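You operate a simulated robot arm through the tools that you are given. There is no shell and no other tool.

The job below is to be done with a simulated robot arm. You get a single attempt, and the scene is never put back.

Task
Run the front nut free and move its lug to the long tray.
Fine: park the arm, switch back to TIGHT, leave the other bolted lug and the lug in the tray alone.

The check looks at the end state, three seconds after you hand in, the way a careful person would. Anything else that was tipped, shoved, dropped, spilled or broken makes it a failure.

Robot
A 7-joint arm with a two-finger parallel gripper, fixed in place. Base frame: the origin is on the floor under the middle of its stand, x ahead of it, y to its left, z up; the work surface is at about z = 0.85. Units: m, degrees, N and s.
It reaches about 1.147 m from its shoulder. Its first joint turns from -166.0 to 166.0 degrees. Payload 3.43 kg.
The TCP is the grasp point between the finger pads, 0.03 m short of the fingertips. In the tool frame z runs along the fingers and y along their closing line. Largest opening 0.094 m; finger width 0.028, thickness 0.01; the body of the gripper, 0.05 by 0.096 m, starts 0.055 m behind the TCP.
Orientation is that of the tool frame in the base frame, as a unit quaternion [w, x, y, z]. With the fingers straight down and closing along the base's y, the tool's x points along the base's -x, its y along +y and its z along -z.

Tools
- The arm moves only by the tool arm_command. Its argument "steps" is text: rows parted by semicolons, each of 7 numbers parted by spaces: the turn, a rotation vector about the base's x, y, z in units of 180 degrees (1.0 is 180 degrees), then the shift along the base's x, y, z in units of 100 mm (1.0 is 100 mm), then the gripper command, from -1 (shut) to 1 (fully open), values between in proportion. In form: ax ay az tx ty tz jaw; .... A call has 1 to 20 rows; each row is the pose to reach, as a shift and turn from the pose commanded when the call began. A call with a number of a shift or a turn outside -1 to 1 is refused whole. A row lasts 0.2 s, in which the tool goes at most 0.05 m and 8.6 degrees; a call with a longer step from one row to the next is refused whole, and so is a gripper value outside its range. A pose out of reach is approached as far as the arm can. The call stops where the force on the tool passes 90 N (or 10 N more than at its start, if that is more) or the arm is blocked; 0.2 s more then pass. The fingers move at their own pace (about 0.045 m/s each) and stop on an object; they squeeze with about 21 N. The grip force told is the motor's: it shows also when the fingers shut on nothing. Time passes only in rows, and 0.2 s behind the last, so rows that repeat a pose let the fingers close. It gives the time, the measured TCP pose, the force on the tool (base axes), the opening and the grip force at its end, in the units of the frame above (readings bear some noise), with the torque about the TCP (base axes, N m) and any sound that the robot's microphone picked up.
- Cameras (640 x 400 px; columns grow to the right, rows downward): "scene" is fixed at [0.2215, 0.6501, 1.5386]; the picture's right is [-0.82, -0.58, 0.00], its down [-0.35, 0.49, -0.80] and it looks along [0.46, -0.65, -0.60] (base axes); focal length 214 px, centre (320, 200). "wrist" rides on the gripper at [0.076, 0.014, -0.103] in the tool frame; the picture's right is [-0.18, 0.98, 0.00], its down [-0.75, -0.14, -0.64] and it looks along [-0.63, -0.12, 0.77] (tool axes); focal length 243 px, centre (320, 200). There is no depth. A picture from a camera that has moved, and an enlarged one, comes with that camera's place and axes in the base frame and with its lens.
- get_image(camera): a new picture of that camera. No time passes.
- zoom(camera, box): a new picture of the part [left, top, right, bottom] of that camera's present view, enlarged. No time passes.
- close_job(): hands the job in; it is judged then, once.

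Nothing tells you positions but the pictures and the camera data. Unless the task says otherwise, let go and move clear before handing in.

The tools are called after "Request:" as name(argument=value, ...) on one line, values as JSON. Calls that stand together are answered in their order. arm_command: Moves the arm, as the interface text tells. Its arguments: {"type":"object","properties":{"steps":{"type":"string"}},"required":["steps"]} The other tools are called the same way: get_image (camera) takes a picture; zoom (camera, box) takes an enlarged picture of a part of a camera's view; close_job () hands the job in.

At the start:

```text
time: 0.0
position: [0.4321, 0.2477, 1.3905]
tcp_rot: [0.0, 0.001, 1.0, 0.0]
force: [-0.7, -0.5, 0.1]
wrist_torque: [0.0, 0.01, -0.03]
grip_width: 0.0942
grip_force: 0.1
```

scene: 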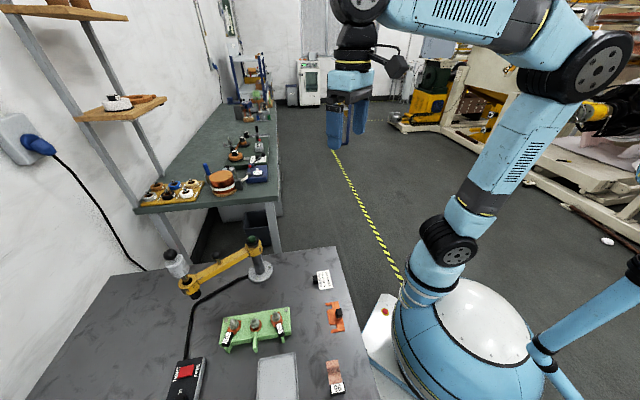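
wrist: 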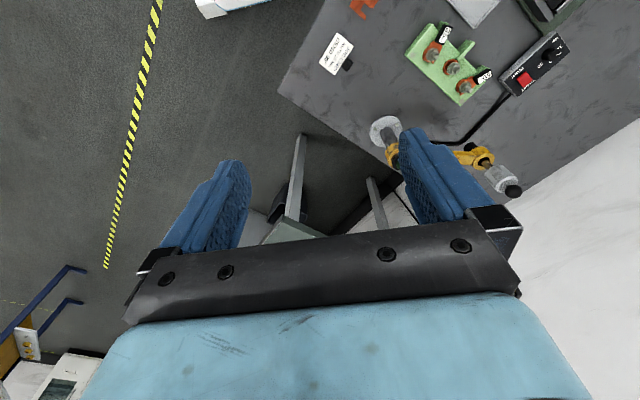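

I see a green fixture with bolted lugs, a yellow articulated tool arm, a control box with a red switch, trays and a few loose items. I'll look closer before moving.

Request:
zoom(camera="scene", box=[200, 280, 320, 360])

Request:
zoom(camera="scene", box=[150, 330, 270, 400])

Request:
zoom(camera="scene", box=[240, 320, 360, 400])

Request:
zoom(camera="scene", box=[150, 220, 290, 310])

Request:
zoom(camera="scene", box=[290, 250, 380, 400])

Request:
zoom(camera="wrist", box=[300, 0, 600, 200])

```text
5.00 times, centred on (260, 320) of scene
camera zoom: at [0.2215, 0.6501, 1.5386], right [-0.82, -0.58, 0.0], down [-0.35, 0.49, -0.8], along [0.46, -0.65, -0.6], focal length 1072 px, centre (620, -400)
```

zoom: 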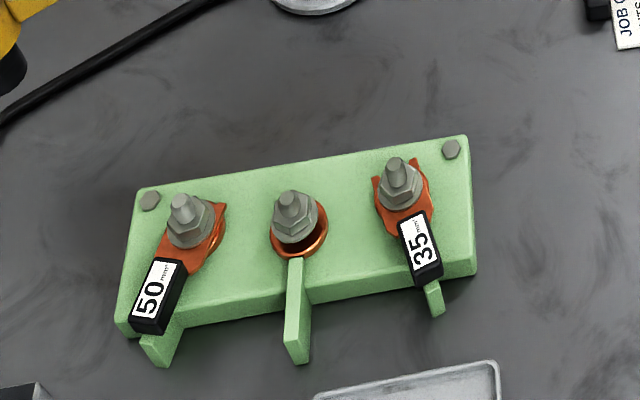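

```text
5.33 times, centred on (210, 365) of scene
camera zoom: at [0.2215, 0.6501, 1.5386], right [-0.82, -0.58, 0.0], down [-0.35, 0.49, -0.8], along [0.46, -0.65, -0.6], focal length 1144 px, centre (907, -680)
```

zoom: 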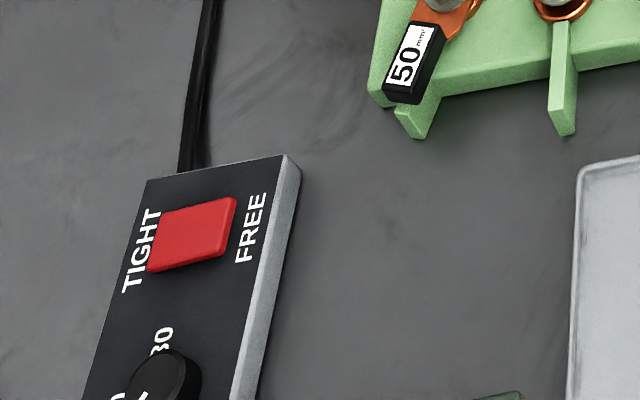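

```text
5.00 times, centred on (300, 360) of scene
camera zoom: at [0.2215, 0.6501, 1.5386], right [-0.82, -0.58, 0.0], down [-0.35, 0.49, -0.8], along [0.46, -0.65, -0.6], focal length 1072 px, centre (420, -600)
```

zoom: 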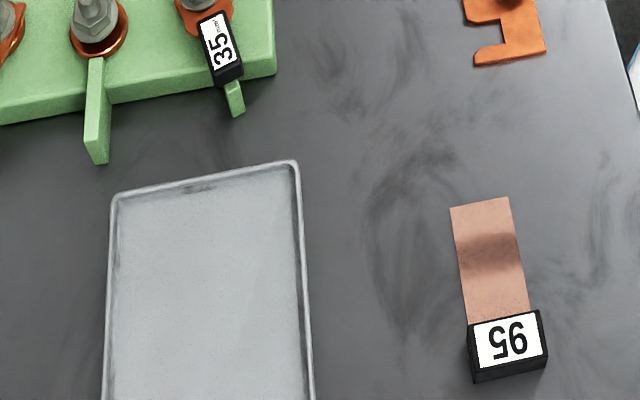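

```text
4.44 times, centred on (220, 265) of scene
camera zoom: at [0.2215, 0.6501, 1.5386], right [-0.82, -0.58, 0.0], down [-0.35, 0.49, -0.8], along [0.46, -0.65, -0.6], focal length 953 px, centre (764, -89)
```

zoom: 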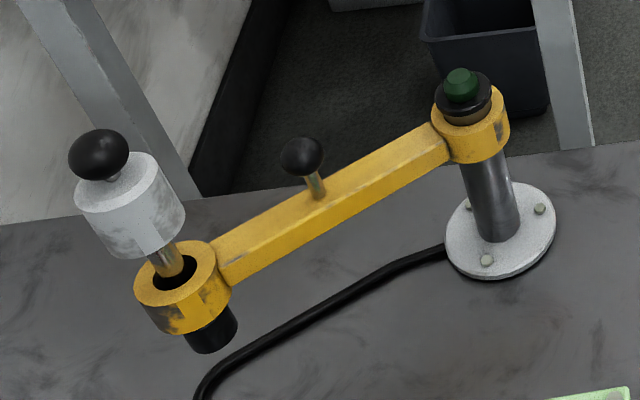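

```text
2.67 times, centred on (335, 325) of scene
camera zoom: at [0.2215, 0.6501, 1.5386], right [-0.82, -0.58, 0.0], down [-0.35, 0.49, -0.8], along [0.46, -0.65, -0.6], focal length 572 px, centre (280, -133)
```

zoom: 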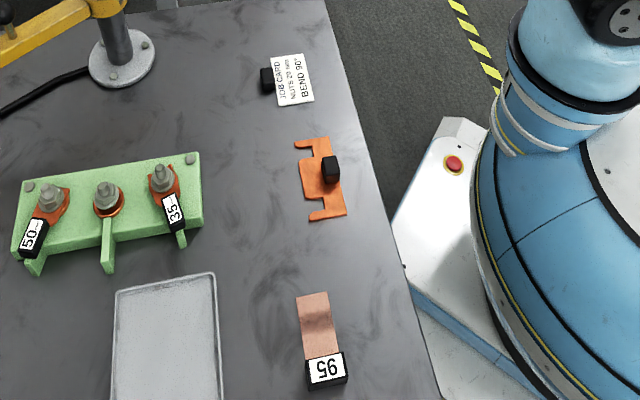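

```text
2.00 times, centred on (450, 100) of wrist
camera zoom: at [0.356, 0.2626, 1.4936], right [0.18, 0.98, 0.0], down [0.75, -0.14, 0.64], along [0.63, -0.12, -0.77], focal length 485 px, centre (60, 400)
```

zoom: 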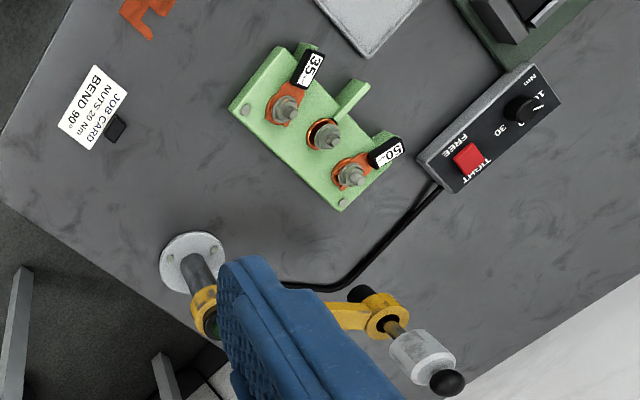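

The fixture has three studs: 50 (far), an empty one in the middle and 35 (nearest to the robot). I can't see all of the tray area, so I'll turn the wrist so its camera looks towards +y.

Request:
arm_command(steps="0 0 0.045 0 0 0 1; 0 0 0.09 0 0 0 1; 0 0 0.135 0 0 0 1; 0 0 0.18 0 0 0 1; 0 0 0.225 0 0 0 1; 0 0 0.27 0 0 0 1; 0 0 0.315 0 0 0 1; 0 0 0.36 0 0 0 1; 0 0 0.405 0 0 0 1; 0 0 0.45 0 0 0 1; 0 0 0.5 0 0 0 1; 0 0 0.5 0 0 0 1")

Request:
get_image(camera="wrist")

Request:
get_image(camera="scene")

```text
refused: row 11 steps farther than a row can; nothing moved
```

```text
taken
camera wrist: at [0.356, 0.2626, 1.4936], right [0.18, 0.98, 0.0], down [0.75, -0.14, 0.64], along [0.63, -0.12, -0.77], focal length 243 px, centre (320, 200)
```

wrist: 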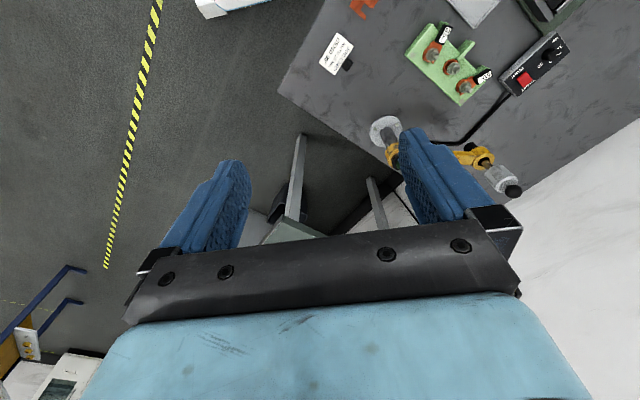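

```text
taken
```

scene: 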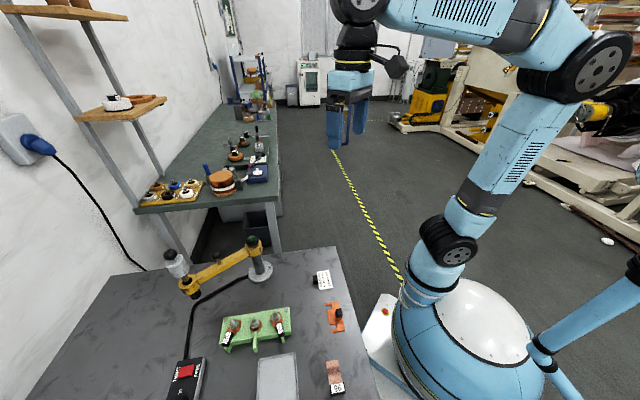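

Nothing has moved: one step was slightly too long. I'll redo the same turn in finer steps.

Request:
arm_command(steps="0 0 0.045 0 0 0 1; 0 0 0.09 0 0 0 1; 0 0 0.135 0 0 0 1; 0 0 0.18 0 0 0 1; 0 0 0.225 0 0 0 1; 0 0 0.27 0 0 0 1; 0 0 0.315 0 0 0 1; 0 0 0.36 0 0 0 1; 0 0 0.405 0 0 0 1; 0 0 0.45 0 0 0 1; 0 0 0.48 0 0 0 1; 0 0 0.5 0 0 0 1; 0 0 0.5 0 0 0 1")

Request:
get_image(camera="wrist")

Request:
get_image(camera="scene")

```text
time: 2.8
position: [0.4309, 0.2481, 1.3911]
tcp_rot: [0.0, 0.707, -0.707, 0.0]
force: [0.3, 0.7, -0.1]
wrist_torque: [0.01, 0.03, 0.02]
grip_width: 0.094
grip_force: 0.0
```

```text
taken
camera wrist: at [0.4175, 0.1721, 1.4938], right [-0.98, 0.18, 0.0], down [0.14, 0.75, 0.64], along [0.12, 0.63, -0.77], focal length 243 px, centre (320, 200)
```

wrist: 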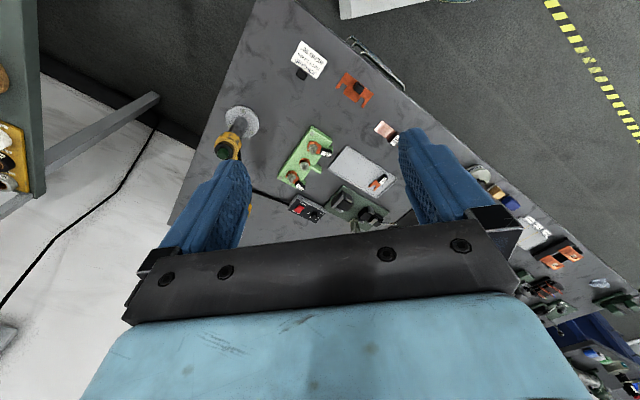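

```text
taken
```

scene: 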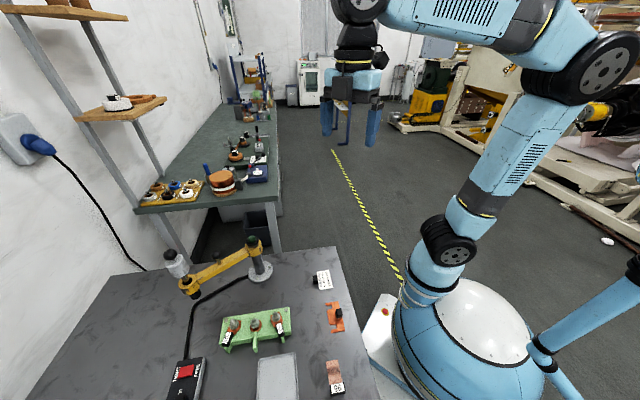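

The wrist camera now shows more of the bench, including a grey tray with a lug in it. I'll zoom in on the details.

Request:
zoom(camera="wrist", box=[240, 100, 420, 240])

Request:
zoom(camera="wrist", box=[270, 20, 420, 130])

Request:
zoom(camera="wrist", box=[440, 150, 640, 310])

Request:
zoom(camera="wrist", box=[270, 180, 400, 240])

```text
2.86 times, centred on (330, 170) of wrist
camera zoom: at [0.4175, 0.1721, 1.4938], right [-0.98, 0.18, 0.0], down [0.14, 0.75, 0.64], along [0.12, 0.63, -0.77], focal length 693 px, centre (291, 286)
```

zoom: 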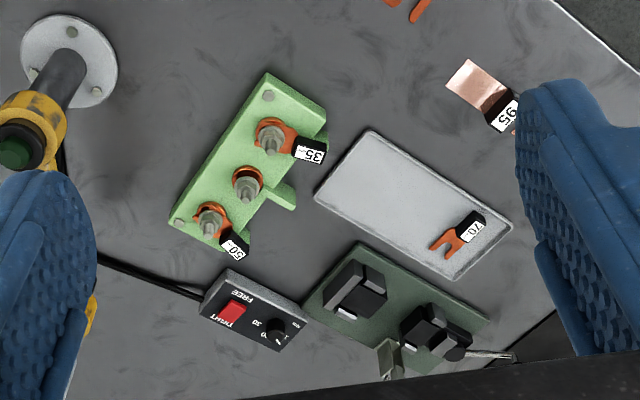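

```text
3.64 times, centred on (345, 75) of wrist
camera zoom: at [0.4175, 0.1721, 1.4938], right [-0.98, 0.18, 0.0], down [0.14, 0.75, 0.64], along [0.12, 0.63, -0.77], focal length 882 px, centre (229, 654)
```

zoom: 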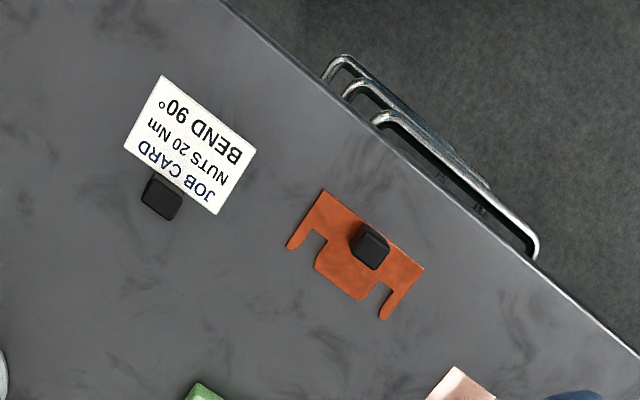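

```text
2.50 times, centred on (540, 230) of wrist
camera zoom: at [0.4175, 0.1721, 1.4938], right [-0.98, 0.18, 0.0], down [0.14, 0.75, 0.64], along [0.12, 0.63, -0.77], focal length 606 px, centre (-230, 125)
```

zoom: 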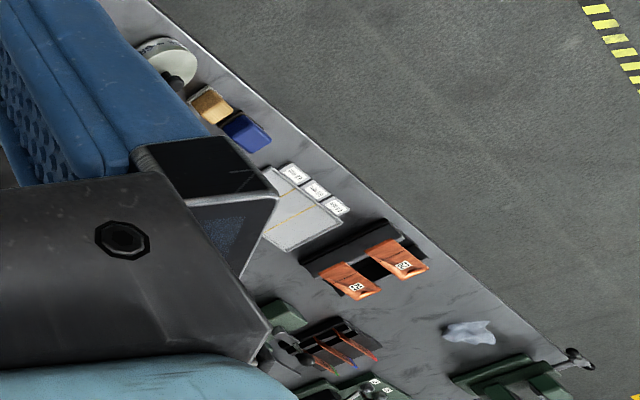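

```text
4.92 times, centred on (335, 210) of wrist
camera zoom: at [0.4175, 0.1721, 1.4938], right [-0.98, 0.18, 0.0], down [0.14, 0.75, 0.64], along [0.12, 0.63, -0.77], focal length 1194 px, centre (246, 151)
```

zoom: 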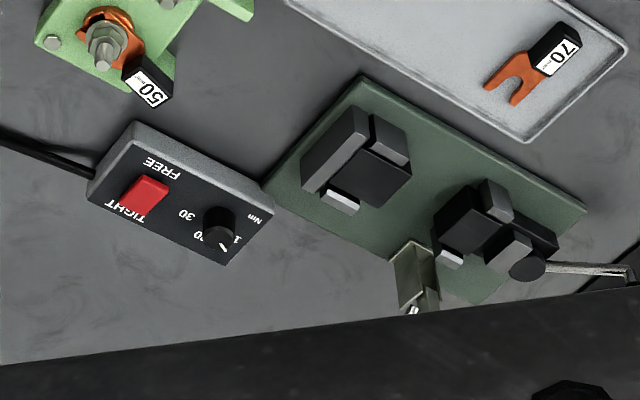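

The front nut (nearest the robot and the front edge of the bench) holds lug 35. The long grey tray already has lug 70 in it, and the switch box and the yellow swing arm with its nutrunner are both in view. I'll lower the camera for a better look before touching anything.

Request:
arm_command(steps="0 0 0 0.1 0 -0.3 1; 0 0 0 0.2 0 -0.6 1; 0 0 0 0.4 0 -1 1; 0 0 0 0.4 0 -1 1")

Request:
arm_command(steps="0 0 0 0 0 -0.3 1; 0 0 0 0 0 -0.6 1; 0 0 0 0 0 -1 1; 0 0 0 0 0 -1 1")

Request:
get_image(camera="wrist")

Request:
zoom(camera="wrist", box=[240, 80, 420, 220])

Request:
get_image(camera="scene")

```text
time: 3.8
position: [0.4713, 0.2475, 1.2927]
tcp_rot: [0.0, 0.707, -0.707, 0.0]
force: [0.8, -0.3, 0.1]
wrist_torque: [0.0, -0.03, -0.03]
grip_width: 0.094
grip_force: 0.0
```

```text
time: 4.8
position: [0.475, 0.248, 1.193]
tcp_rot: [0.0, 0.707, -0.707, 0.0]
force: [0.3, 0.5, 0.3]
wrist_torque: [-0.01, 0.01, -0.02]
grip_width: 0.094
grip_force: 0.0
```

```text
taken
camera wrist: at [0.46, 0.1723, 1.2952], right [-0.98, 0.18, 0.0], down [0.14, 0.75, 0.64], along [0.12, 0.63, -0.77], focal length 243 px, centre (320, 200)
```

wrist: 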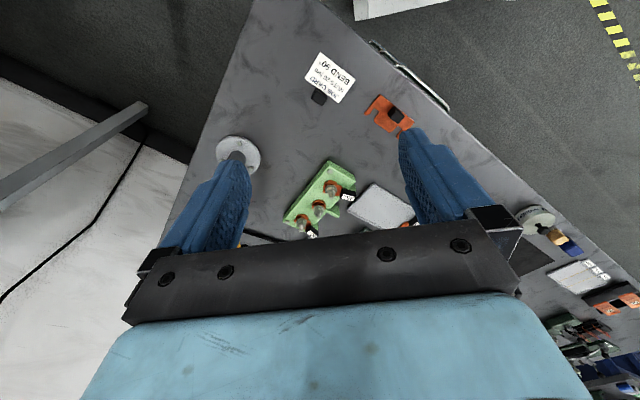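

```text
2.86 times, centred on (330, 150) of wrist
camera zoom: at [0.46, 0.1723, 1.2952], right [-0.98, 0.18, 0.0], down [0.14, 0.75, 0.64], along [0.12, 0.63, -0.77], focal length 693 px, centre (291, 343)
```

zoom: 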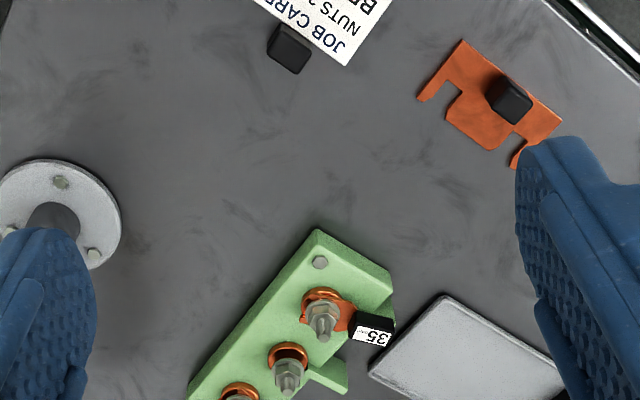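

```text
taken
```

scene: 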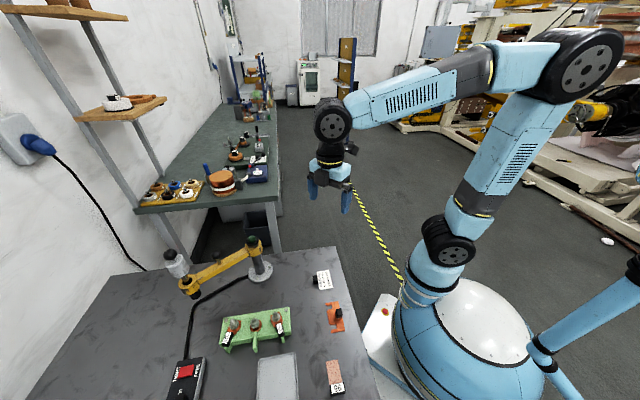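

I'll move over the fixture at a safe height to look almost straight down on it.

Request:
arm_command(steps="0 0 0 0 0.4 0 1; 0 0 0 0 0.8 0 1; 0 0 0 0.2 1 0 1; 0 0 0 0.2 1 0 1")

Request:
arm_command(steps="0 0 0 0 0.4 0 1; 0 0 0 0 0.8 0 1; 0 0 0 0 0.9 0 1; 0 0 0 0 0.9 0 1")

Request:
get_image(camera="wrist")

Request:
zoom(camera="wrist", box=[260, 0, 420, 110])

Request:
zoom(camera="wrist", box=[240, 100, 420, 230])

Request:
get_image(camera="scene")

```text
time: 5.8
position: [0.4942, 0.349, 1.1922]
tcp_rot: [0.0, -0.707, 0.707, 0.0]
force: [0.4, 0.7, 0.1]
wrist_torque: [-0.03, -0.01, 0.0]
grip_width: 0.0939
grip_force: 0.0
```

```text
time: 6.8
position: [0.492, 0.4378, 1.1909]
tcp_rot: [0.0, 0.707, -0.707, -0.001]
force: [0.3, -0.4, -0.5]
wrist_torque: [-0.01, -0.01, 0.02]
grip_width: 0.0942
grip_force: 0.1
```

```text
taken
camera wrist: at [0.4787, 0.3629, 1.2943], right [-0.98, 0.18, 0.0], down [0.14, 0.75, 0.64], along [0.12, 0.63, -0.77], focal length 243 px, centre (320, 200)
```

wrist: 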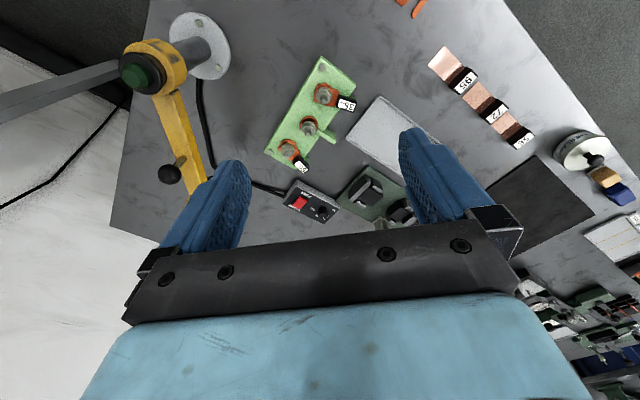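

```text
3.64 times, centred on (340, 55) of wrist
camera zoom: at [0.4787, 0.3629, 1.2943], right [-0.98, 0.18, 0.0], down [0.14, 0.75, 0.64], along [0.12, 0.63, -0.77], focal length 882 px, centre (247, 727)
```

zoom: 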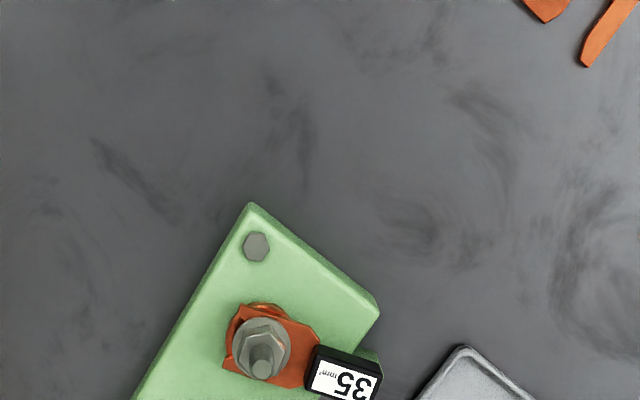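

```text
3.08 times, centred on (330, 165) of wrist
camera zoom: at [0.4787, 0.3629, 1.2943], right [-0.98, 0.18, 0.0], down [0.14, 0.75, 0.64], along [0.12, 0.63, -0.77], focal length 746 px, centre (289, 308)
```

zoom: 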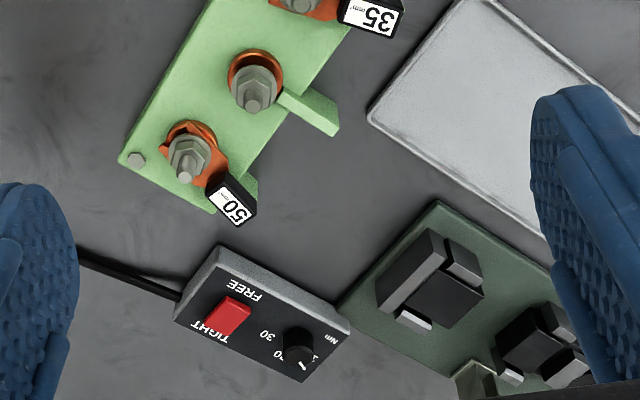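

```text
taken
```

scene: 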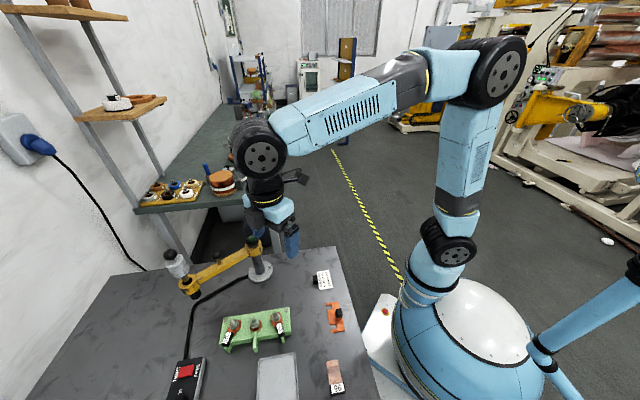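

I'll zoom in tightly on the 35 lug and nut, the switch, and the swing arm.

Request:
zoom(camera="wrist", box=[300, 70, 370, 114])

Request:
zoom(camera="wrist", box=[275, 175, 345, 219])

Request:
zoom(camera="wrist", box=[100, 0, 260, 200])

Request:
zoom(camera="scene", box=[260, 305, 300, 355])

Request:
zoom(camera="scene", box=[165, 235, 285, 305])

Request:
zoom(camera="wrist", box=[320, 80, 560, 230])

```text
9.09 times, centred on (335, 92) of wrist
camera zoom: at [0.4787, 0.3629, 1.2943], right [-0.98, 0.18, 0.0], down [0.14, 0.75, 0.64], along [0.12, 0.63, -0.77], focal length 2206 px, centre (184, 1182)
```

zoom: 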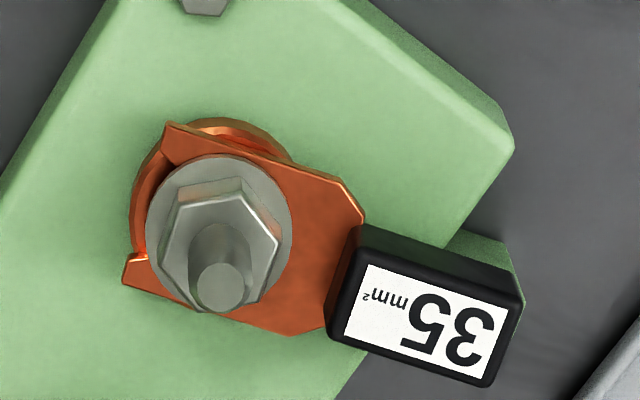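

```text
9.09 times, centred on (310, 197) of wrist
camera zoom: at [0.4787, 0.3629, 1.2943], right [-0.98, 0.18, 0.0], down [0.14, 0.75, 0.64], along [0.12, 0.63, -0.77], focal length 2206 px, centre (411, 227)
```

zoom: 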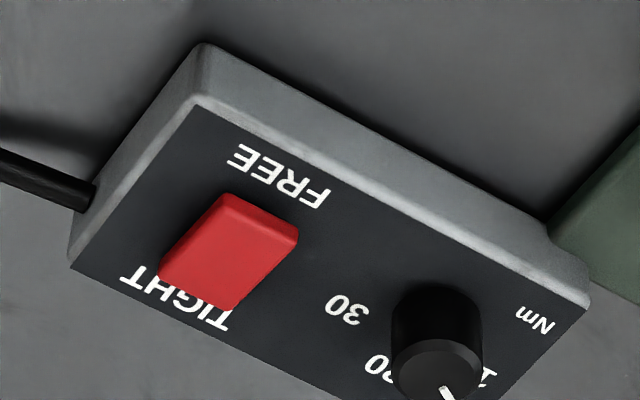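

```text
2.00 times, centred on (180, 100) of wrist
camera zoom: at [0.4787, 0.3629, 1.2943], right [-0.98, 0.18, 0.0], down [0.14, 0.75, 0.64], along [0.12, 0.63, -0.77], focal length 485 px, centre (600, 400)
```

zoom: 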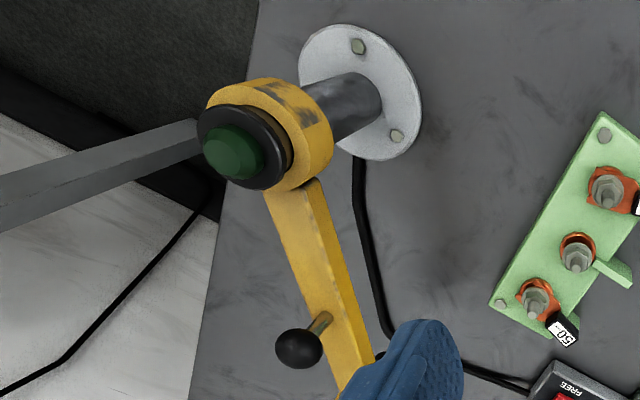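

```text
8.00 times, centred on (280, 330) of scene
camera zoom: at [0.2215, 0.6501, 1.5386], right [-0.82, -0.58, 0.0], down [-0.35, 0.49, -0.8], along [0.46, -0.65, -0.6], focal length 1716 px, centre (640, -840)
```

zoom: 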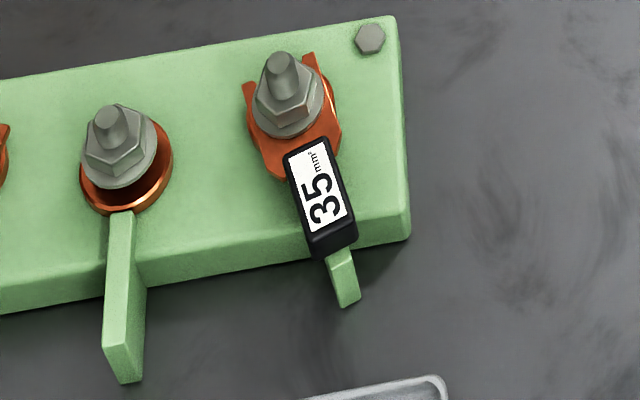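

```text
5.33 times, centred on (225, 270) of scene
camera zoom: at [0.2215, 0.6501, 1.5386], right [-0.82, -0.58, 0.0], down [-0.35, 0.49, -0.8], along [0.46, -0.65, -0.6], focal length 1144 px, centre (827, -173)
```

zoom: 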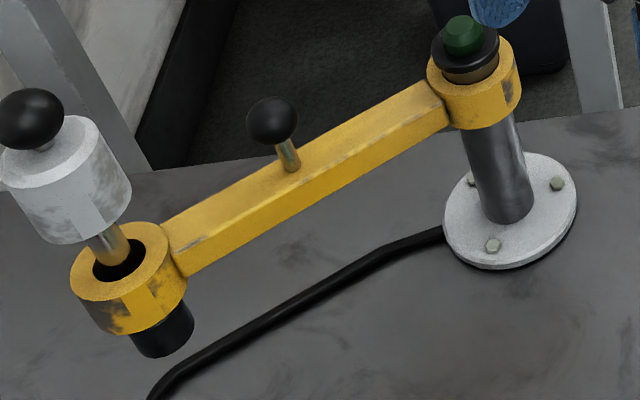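

```text
2.67 times, centred on (440, 155) of wrist
camera zoom: at [0.4787, 0.3629, 1.2943], right [-0.98, 0.18, 0.0], down [0.14, 0.75, 0.64], along [0.12, 0.63, -0.77], focal length 647 px, centre (0, 320)
```

zoom: 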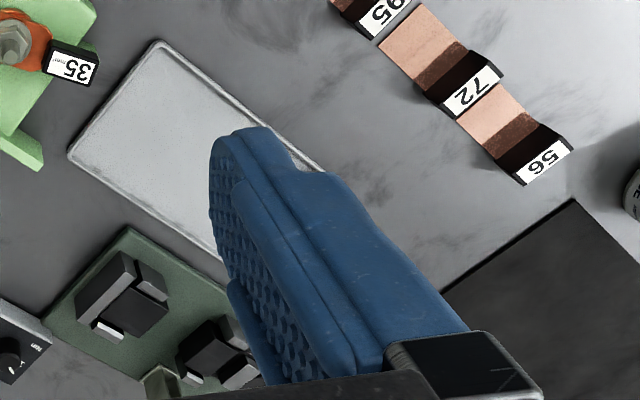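

The 35 stud is at about (0.495, 0.484), with its top at z≈0.917. The swing-arm column is at about (0.669, 0.388), the arm radius is about 0.2, and the rocker switch is at about (0.587, 0.701, 0.883) with its FREE end towards the fixture. I'll close the fingers, line them up with the rocker axis and move above the FREE end.

Request:
arm_command(steps="0 0 0.04 0.1 0.2 0 -1; 0 0 0.08 0.2 0.4 0 -1; 0 0 0.12 0.3 0.6 0 -1; 0 0 0.16 0.4 0.8 0 -1; 0 0 0.2 0.45 0.9 0 -1; 0 0 0.24 0.5 1 0 -1; 0 0 0.25 0.5 1 0 -1; 0 0 0.25 0.5 1 0 -1")

Request:
get_image(camera="wrist")

Request:
get_image(camera="scene")

```text
time: 8.6
position: [0.5421, 0.5365, 1.1912]
tcp_rot: [0.0, 0.924, -0.382, 0.001]
force: [0.2, -0.3, -0.9]
wrist_torque: [0.02, 0.01, 0.01]
grip_width: 0.0
grip_force: 20.4
```

```text
taken
camera wrist: at [0.5857, 0.4741, 1.2933], right [-0.82, -0.57, 0.0], down [-0.43, 0.63, 0.64], along [-0.36, 0.53, -0.77], focal length 243 px, centre (320, 200)
```

wrist: 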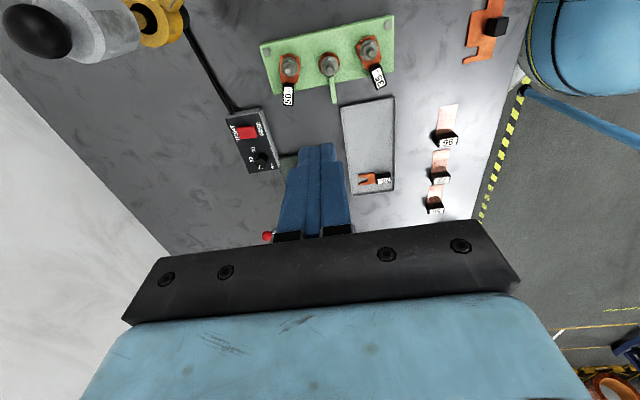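

```text
taken
```

scene: 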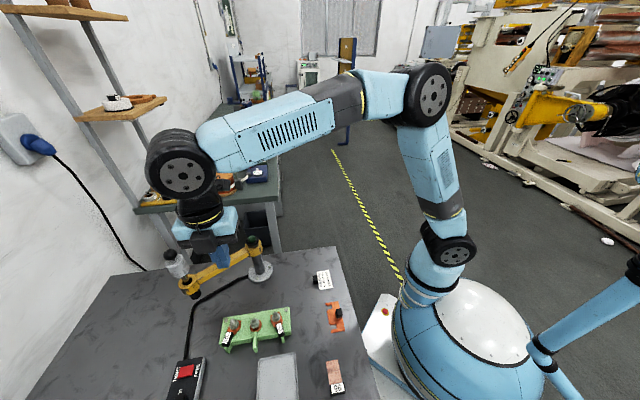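

The orientation is reached and the view is better. I'll zoom in on the box, nutrunner and tray from here.

Request:
zoom(camera="wrist", box=[215, 95, 295, 185])

Request:
zoom(camera="wrist", box=[240, 10, 420, 120])

Request:
zoom(camera="wrist", box=[330, 80, 490, 220])

Request:
zoom(camera="wrist", box=[0, 0, 240, 150])

```text
4.44 times, centred on (255, 140) of wrist
camera zoom: at [0.5857, 0.4741, 1.2933], right [-0.82, -0.57, 0.0], down [-0.43, 0.63, 0.64], along [-0.36, 0.53, -0.77], focal length 1078 px, centre (609, 467)
```

zoom: 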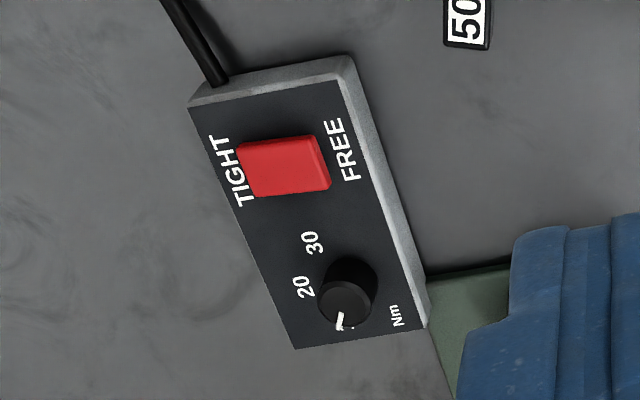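

```text
3.56 times, centred on (330, 65) of wrist
camera zoom: at [0.5857, 0.4741, 1.2933], right [-0.82, -0.57, 0.0], down [-0.43, 0.63, 0.64], along [-0.36, 0.53, -0.77], focal length 863 px, centre (284, 680)
```

zoom: 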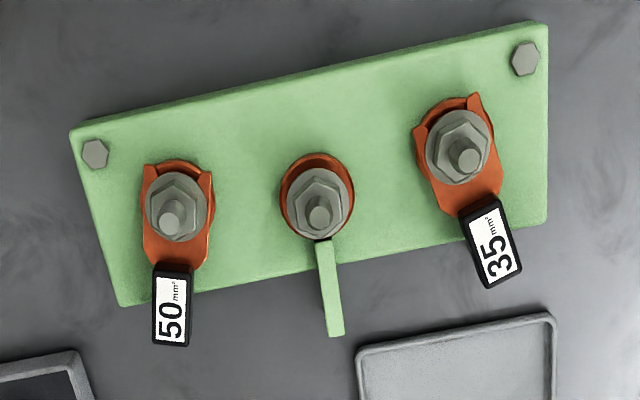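

```text
2.86 times, centred on (410, 150) of wrist
camera zoom: at [0.5857, 0.4741, 1.2933], right [-0.82, -0.57, 0.0], down [-0.43, 0.63, 0.64], along [-0.36, 0.53, -0.77], focal length 693 px, centre (63, 343)
```

zoom: 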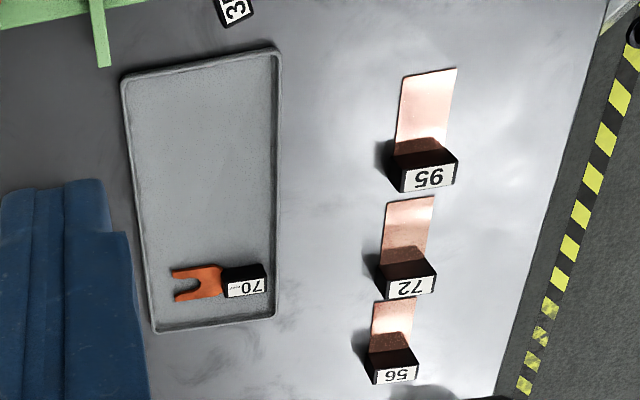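

```text
2.67 times, centred on (120, 75) of wrist
camera zoom: at [0.5857, 0.4741, 1.2933], right [-0.82, -0.57, 0.0], down [-0.43, 0.63, 0.64], along [-0.36, 0.53, -0.77], focal length 647 px, centre (853, 533)
```

zoom: 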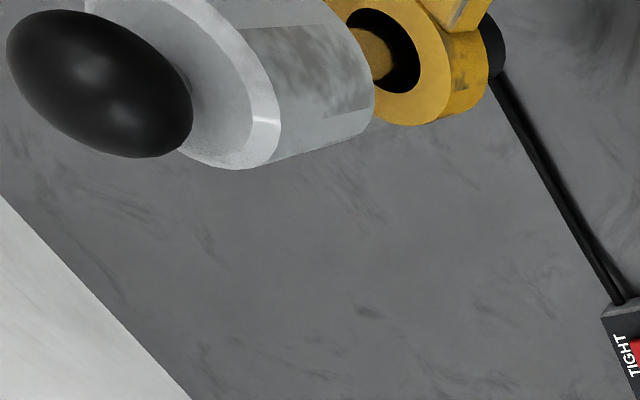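

The torque knob points at 10 and the rocker is on TIGHT, with its FREE end raised. I'm moving above the FREE end now.

Request:
arm_command(steps="0 0 0 0.1 0.4 0 -1; 0 0 0 0.2 0.7 0 -1; 0 0 0 0.369 1 0 -1; 0 0 0 0.369 1 0 -1")

Request:
arm_command(steps="0 0 0 0 0.3 -0.3 -1; 0 0 0 0 0.52 -0.6 -1; 0 0 0 0 0.52 -0.95 -1; 0 0 0 0 0.52 -0.95 -1")

Request:
arm_command(steps="0 0 0 0 0 -0.3 -1; 0 0 0 0 0 -0.6 -1; 0 0 0 0 0 -0.95 -1; 0 0 0 0 0 -0.95 -1")

Request:
get_image(camera="wrist")

Request:
get_image(camera="scene")

```text
time: 9.6
position: [0.5781, 0.6355, 1.1911]
tcp_rot: [-0.001, 0.924, -0.382, 0.0]
force: [-1.0, -0.1, 0.0]
wrist_torque: [0.0, -0.02, 0.04]
grip_width: 0.0
grip_force: 21.3
```

```text
time: 10.6
position: [0.5817, 0.6872, 1.0906]
tcp_rot: [0.0, 0.924, -0.383, 0.0]
force: [0.5, -0.7, -0.2]
wrist_torque: [-0.02, 0.0, 0.02]
grip_width: 0.0003
grip_force: 21.1
```

```text
time: 11.6
position: [0.5774, 0.6895, 0.9963]
tcp_rot: [0.0, 0.924, -0.382, -0.001]
force: [0.5, 0.7, 0.3]
wrist_torque: [0.03, 0.01, -0.01]
grip_width: 0.0
grip_force: 21.0
```

```text
taken
camera wrist: at [0.6215, 0.625, 1.0997], right [-0.83, -0.56, 0.0], down [-0.43, 0.63, 0.64], along [-0.36, 0.53, -0.77], focal length 243 px, centre (320, 200)
```

wrist: 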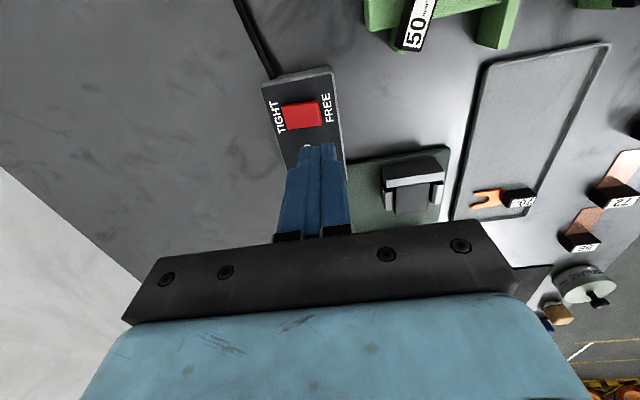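

```text
taken
```

scene: 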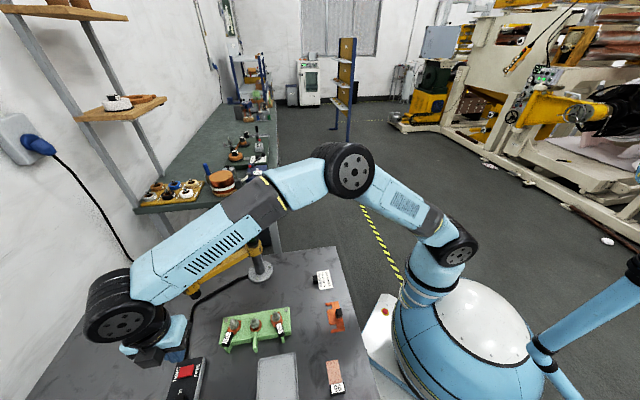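

The fingertips are above the FREE end. I'll check the alignment more closely before going down.

Request:
zoom(camera="wrist", box=[250, 60, 370, 180])

Request:
zoom(camera="scene", box=[80, 260, 260, 400])

```text
3.33 times, centred on (310, 120) of wrist
camera zoom: at [0.6215, 0.625, 1.0997], right [-0.83, -0.56, 0.0], down [-0.43, 0.63, 0.64], along [-0.36, 0.53, -0.77], focal length 809 px, centre (353, 467)
```

zoom: 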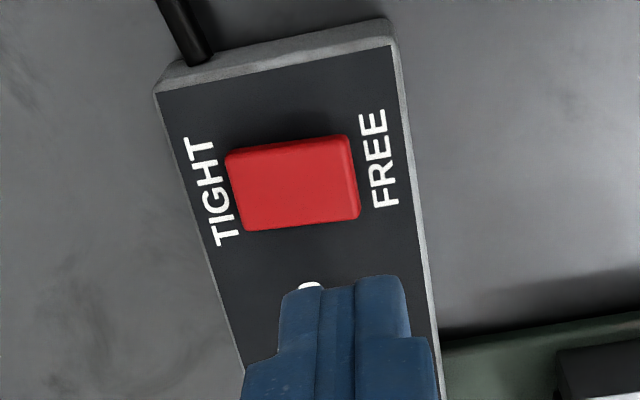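

```text
2.86 times, centred on (170, 330) of scene
camera zoom: at [0.2215, 0.6501, 1.5386], right [-0.82, -0.58, 0.0], down [-0.35, 0.49, -0.8], along [0.46, -0.65, -0.6], focal length 613 px, centre (749, -171)
```

zoom: 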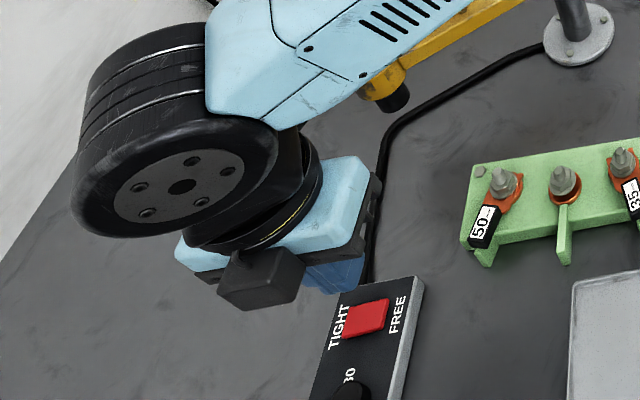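

The landing point is at the very edge of the rocker, so I'll nudge about 4 mm inward and go down slowly.

Request:
arm_command(steps="0 0 0 0.03 0.03 -0.2 -1; 0 0 0 0.03 0.03 -0.45 -1; 0 0 0 0.03 0.03 -0.65 -1; 0 0 0 0.03 0.03 -0.75 -1; 0 0 0 0.03 0.03 -0.75 -1")

Request:
zoom(camera="wrist", box=[250, 60, 370, 180])

Request:
zoom(camera="scene", box=[100, 320, 240, 400])

```text
time: 12.8
position: [0.5838, 0.6911, 0.9268]
tcp_rot: [0.0, 0.924, -0.382, 0.0]
force: [-0.6, -0.4, -0.1]
wrist_torque: [0.02, -0.01, 0.03]
grip_width: 0.0002
grip_force: 21.2
```

```text
3.33 times, centred on (310, 120) of wrist
camera zoom: at [0.6272, 0.6279, 1.0294], right [-0.83, -0.56, 0.0], down [-0.43, 0.63, 0.64], along [-0.36, 0.53, -0.77], focal length 809 px, centre (353, 467)
```

zoom: 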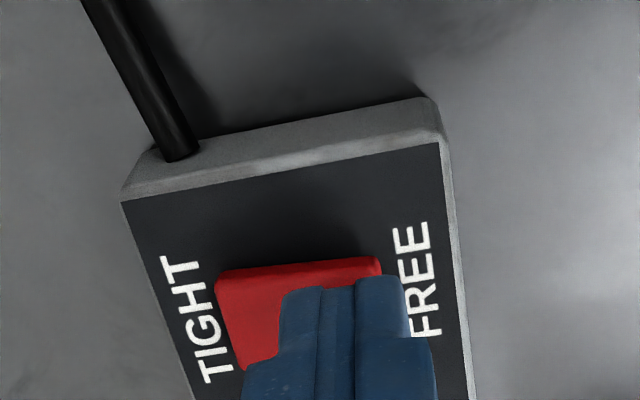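

```text
4.57 times, centred on (170, 360) of scene
camera zoom: at [0.2215, 0.6501, 1.5386], right [-0.82, -0.58, 0.0], down [-0.35, 0.49, -0.8], along [0.46, -0.65, -0.6], focal length 980 px, centre (1006, -531)
```

zoom: 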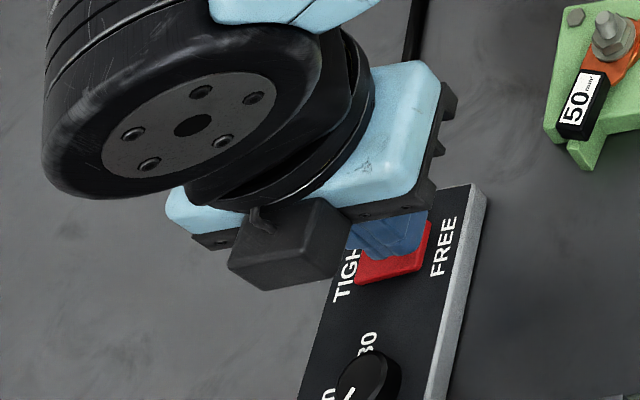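

I'm about 10 mm above the rocker. I'll shift 3 mm towards FREE and press in small steps, watching the force and listening for the click.

Request:
arm_command(steps="0 0 0 -0.02 -0.02 0 -1; 0 0 0 -0.02 -0.02 -0.05 -1; 0 0 0 -0.02 -0.02 -0.08 -1; 0 0 0 -0.02 -0.02 -0.1 -1; 0 0 0 -0.02 -0.02 -0.12 -1")

Request:
zoom(camera="wrist", box=[250, 60, 370, 180])

```text
time: 14.0
position: [0.5808, 0.6906, 0.9143]
tcp_rot: [0.0, 0.924, -0.383, 0.0]
force: [-2.3, -0.6, 2.2]
wrist_torque: [-0.05, 0.0, -0.02]
grip_width: 0.0002
grip_force: 21.0
```

```text
3.33 times, centred on (310, 120) of wrist
camera zoom: at [0.6239, 0.6269, 1.0173], right [-0.83, -0.56, 0.0], down [-0.43, 0.63, 0.64], along [-0.36, 0.53, -0.77], focal length 809 px, centre (353, 467)
```

zoom: 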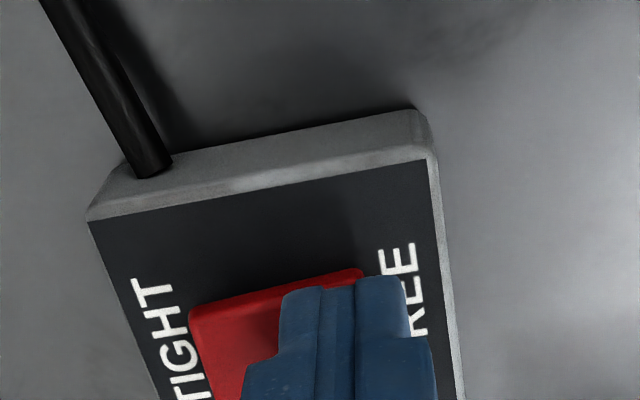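

Light contact has begun. I'll press on in 2 mm steps.

Request:
arm_command(steps="0 0 0 0 0 -0.02 -1; 0 0 0 0 0 -0.04 -1; 0 0 0 0 0 -0.05 -1")

Request:
zoom(camera="wrist", box=[250, 60, 370, 180])

```text
time: 14.8
position: [0.5799, 0.6898, 0.915]
tcp_rot: [-0.004, 0.924, -0.383, 0.001]
force: [4.9, -1.4, 50.0]
wrist_torque: [0.33, -0.4, -0.05]
grip_width: 0.0
grip_force: 20.6
```

```text
3.33 times, centred on (310, 120) of wrist
camera zoom: at [0.6231, 0.626, 1.0167], right [-0.83, -0.56, -0.01], down [-0.44, 0.63, 0.64], along [-0.36, 0.54, -0.76], focal length 809 px, centre (353, 467)
```

zoom: 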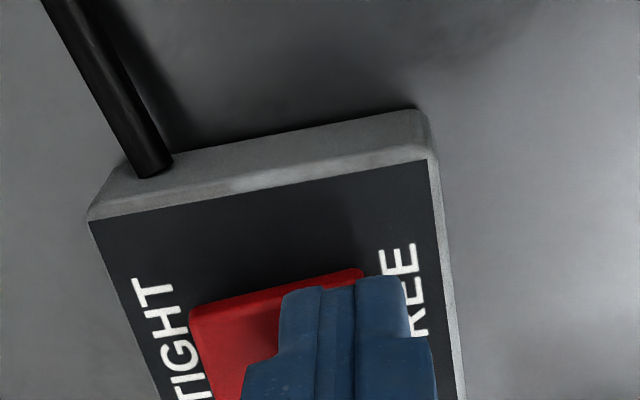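

The force reached 50 N with no click, and the contact is near the pivot side of the fingertip. I'll back off and look at the rocker's tilt carefully.

Request:
arm_command(steps="0 0 0 0 0 0.1 -1; 0 0 0 0 0 0.4 -1; 0 0 0 -0.1 0 0.8 -1; 0 0 0 -0.3 0 1 -1; 0 0 0 -0.3 0 1 -1")

Request:
zoom(camera="wrist", box=[240, 60, 340, 160])

Request:
zoom(camera="scene", box=[160, 355, 220, 395])

```text
time: 16.0
position: [0.5499, 0.6908, 1.0105]
tcp_rot: [0.001, 0.924, -0.383, -0.001]
force: [0.0, -0.1, 0.0]
wrist_torque: [-0.04, -0.01, -0.02]
grip_width: 0.0
grip_force: 20.7
```

```text
4.00 times, centred on (290, 110) of wrist
camera zoom: at [0.5931, 0.6273, 1.1135], right [-0.82, -0.57, 0.0], down [-0.43, 0.63, 0.64], along [-0.36, 0.53, -0.77], focal length 970 px, centre (440, 560)
```

zoom: 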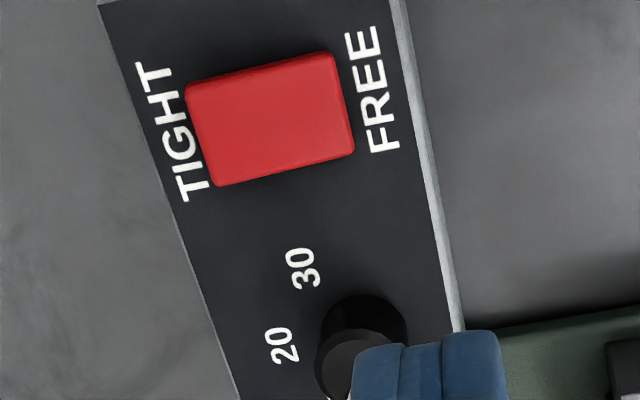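

```text
10.00 times, centred on (190, 375) of scene
camera zoom: at [0.2215, 0.6501, 1.5386], right [-0.82, -0.58, 0.0], down [-0.35, 0.49, -0.8], along [0.46, -0.65, -0.6], focal length 2145 px, centre (1620, -1550)
```

zoom: 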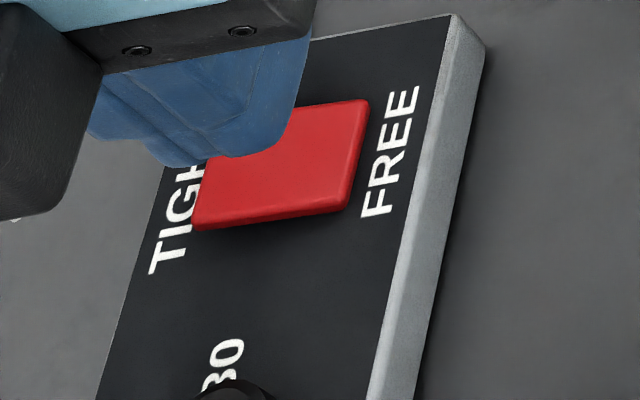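

Request:
zoom(camera="scene", box=[174, 360, 206, 380])

Request:
zoom(camera="wrist", box=[265, 65, 305, 115])

```text
16.00 times, centred on (190, 370) of scene
camera zoom: at [0.2215, 0.6501, 1.5386], right [-0.82, -0.58, 0.0], down [-0.35, 0.49, -0.8], along [0.46, -0.65, -0.6], focal length 3432 px, centre (2400, -2520)
```

zoom: 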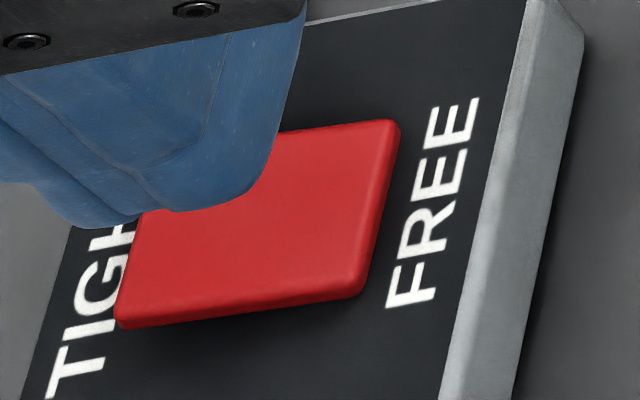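

```text
8.00 times, centred on (285, 90) of wrist
camera zoom: at [0.5931, 0.6273, 1.1135], right [-0.82, -0.57, 0.0], down [-0.43, 0.63, 0.64], along [-0.36, 0.53, -0.77], focal length 1941 px, centre (600, 1080)
```

zoom: 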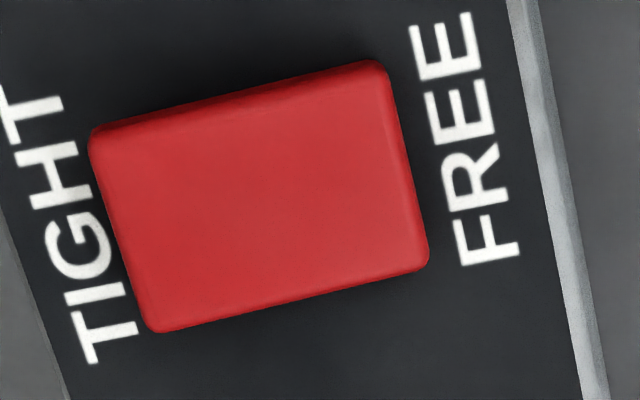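

I'll move aside for a clear scene view of the rocker, to compare with the first picture.

Request:
arm_command(steps="0 0 0 -0.3 -0.2 0.4 -1; 0 0 0 -0.6 -0.4 0.8 -1; 0 0 0 -0.8 -0.6 0.9 -1; 0 0 0 -0.8 -0.6 0.9 -1")

Request:
zoom(camera="scene", box=[150, 330, 270, 400])

Request:
zoom(camera="scene", box=[174, 360, 206, 380])

Request:
get_image(camera="wrist")

```text
refused: row 1 steps farther than a row can; nothing moved
```

```text
5.33 times, centred on (210, 365) of scene
camera zoom: at [0.2215, 0.6501, 1.5386], right [-0.82, -0.58, 0.0], down [-0.35, 0.49, -0.8], along [0.46, -0.65, -0.6], focal length 1144 px, centre (907, -680)
```

zoom: 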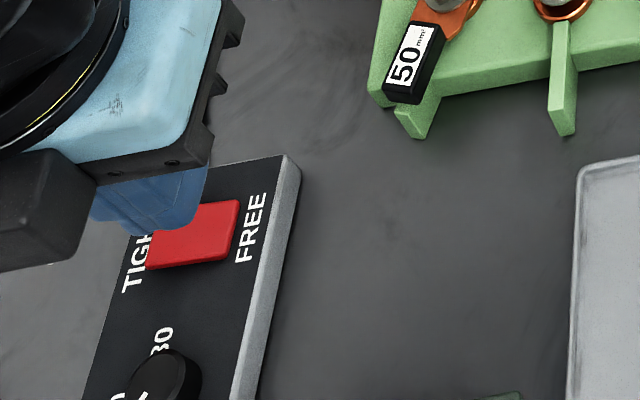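

```text
16.00 times, centred on (190, 370) of scene
camera zoom: at [0.2215, 0.6501, 1.5386], right [-0.82, -0.58, 0.0], down [-0.35, 0.49, -0.8], along [0.46, -0.65, -0.6], focal length 3432 px, centre (2400, -2520)
```

zoom: 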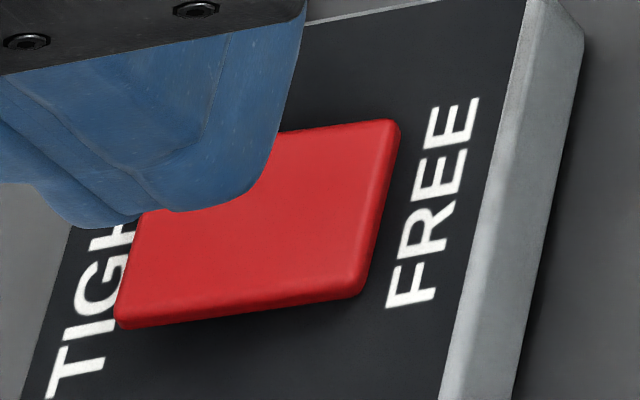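

```text
taken
camera wrist: at [0.5931, 0.6273, 1.1135], right [-0.82, -0.57, 0.0], down [-0.43, 0.63, 0.64], along [-0.36, 0.53, -0.77], focal length 243 px, centre (320, 200)
```

wrist: 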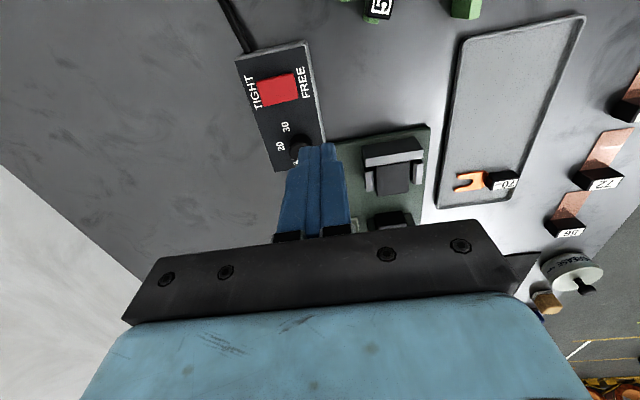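

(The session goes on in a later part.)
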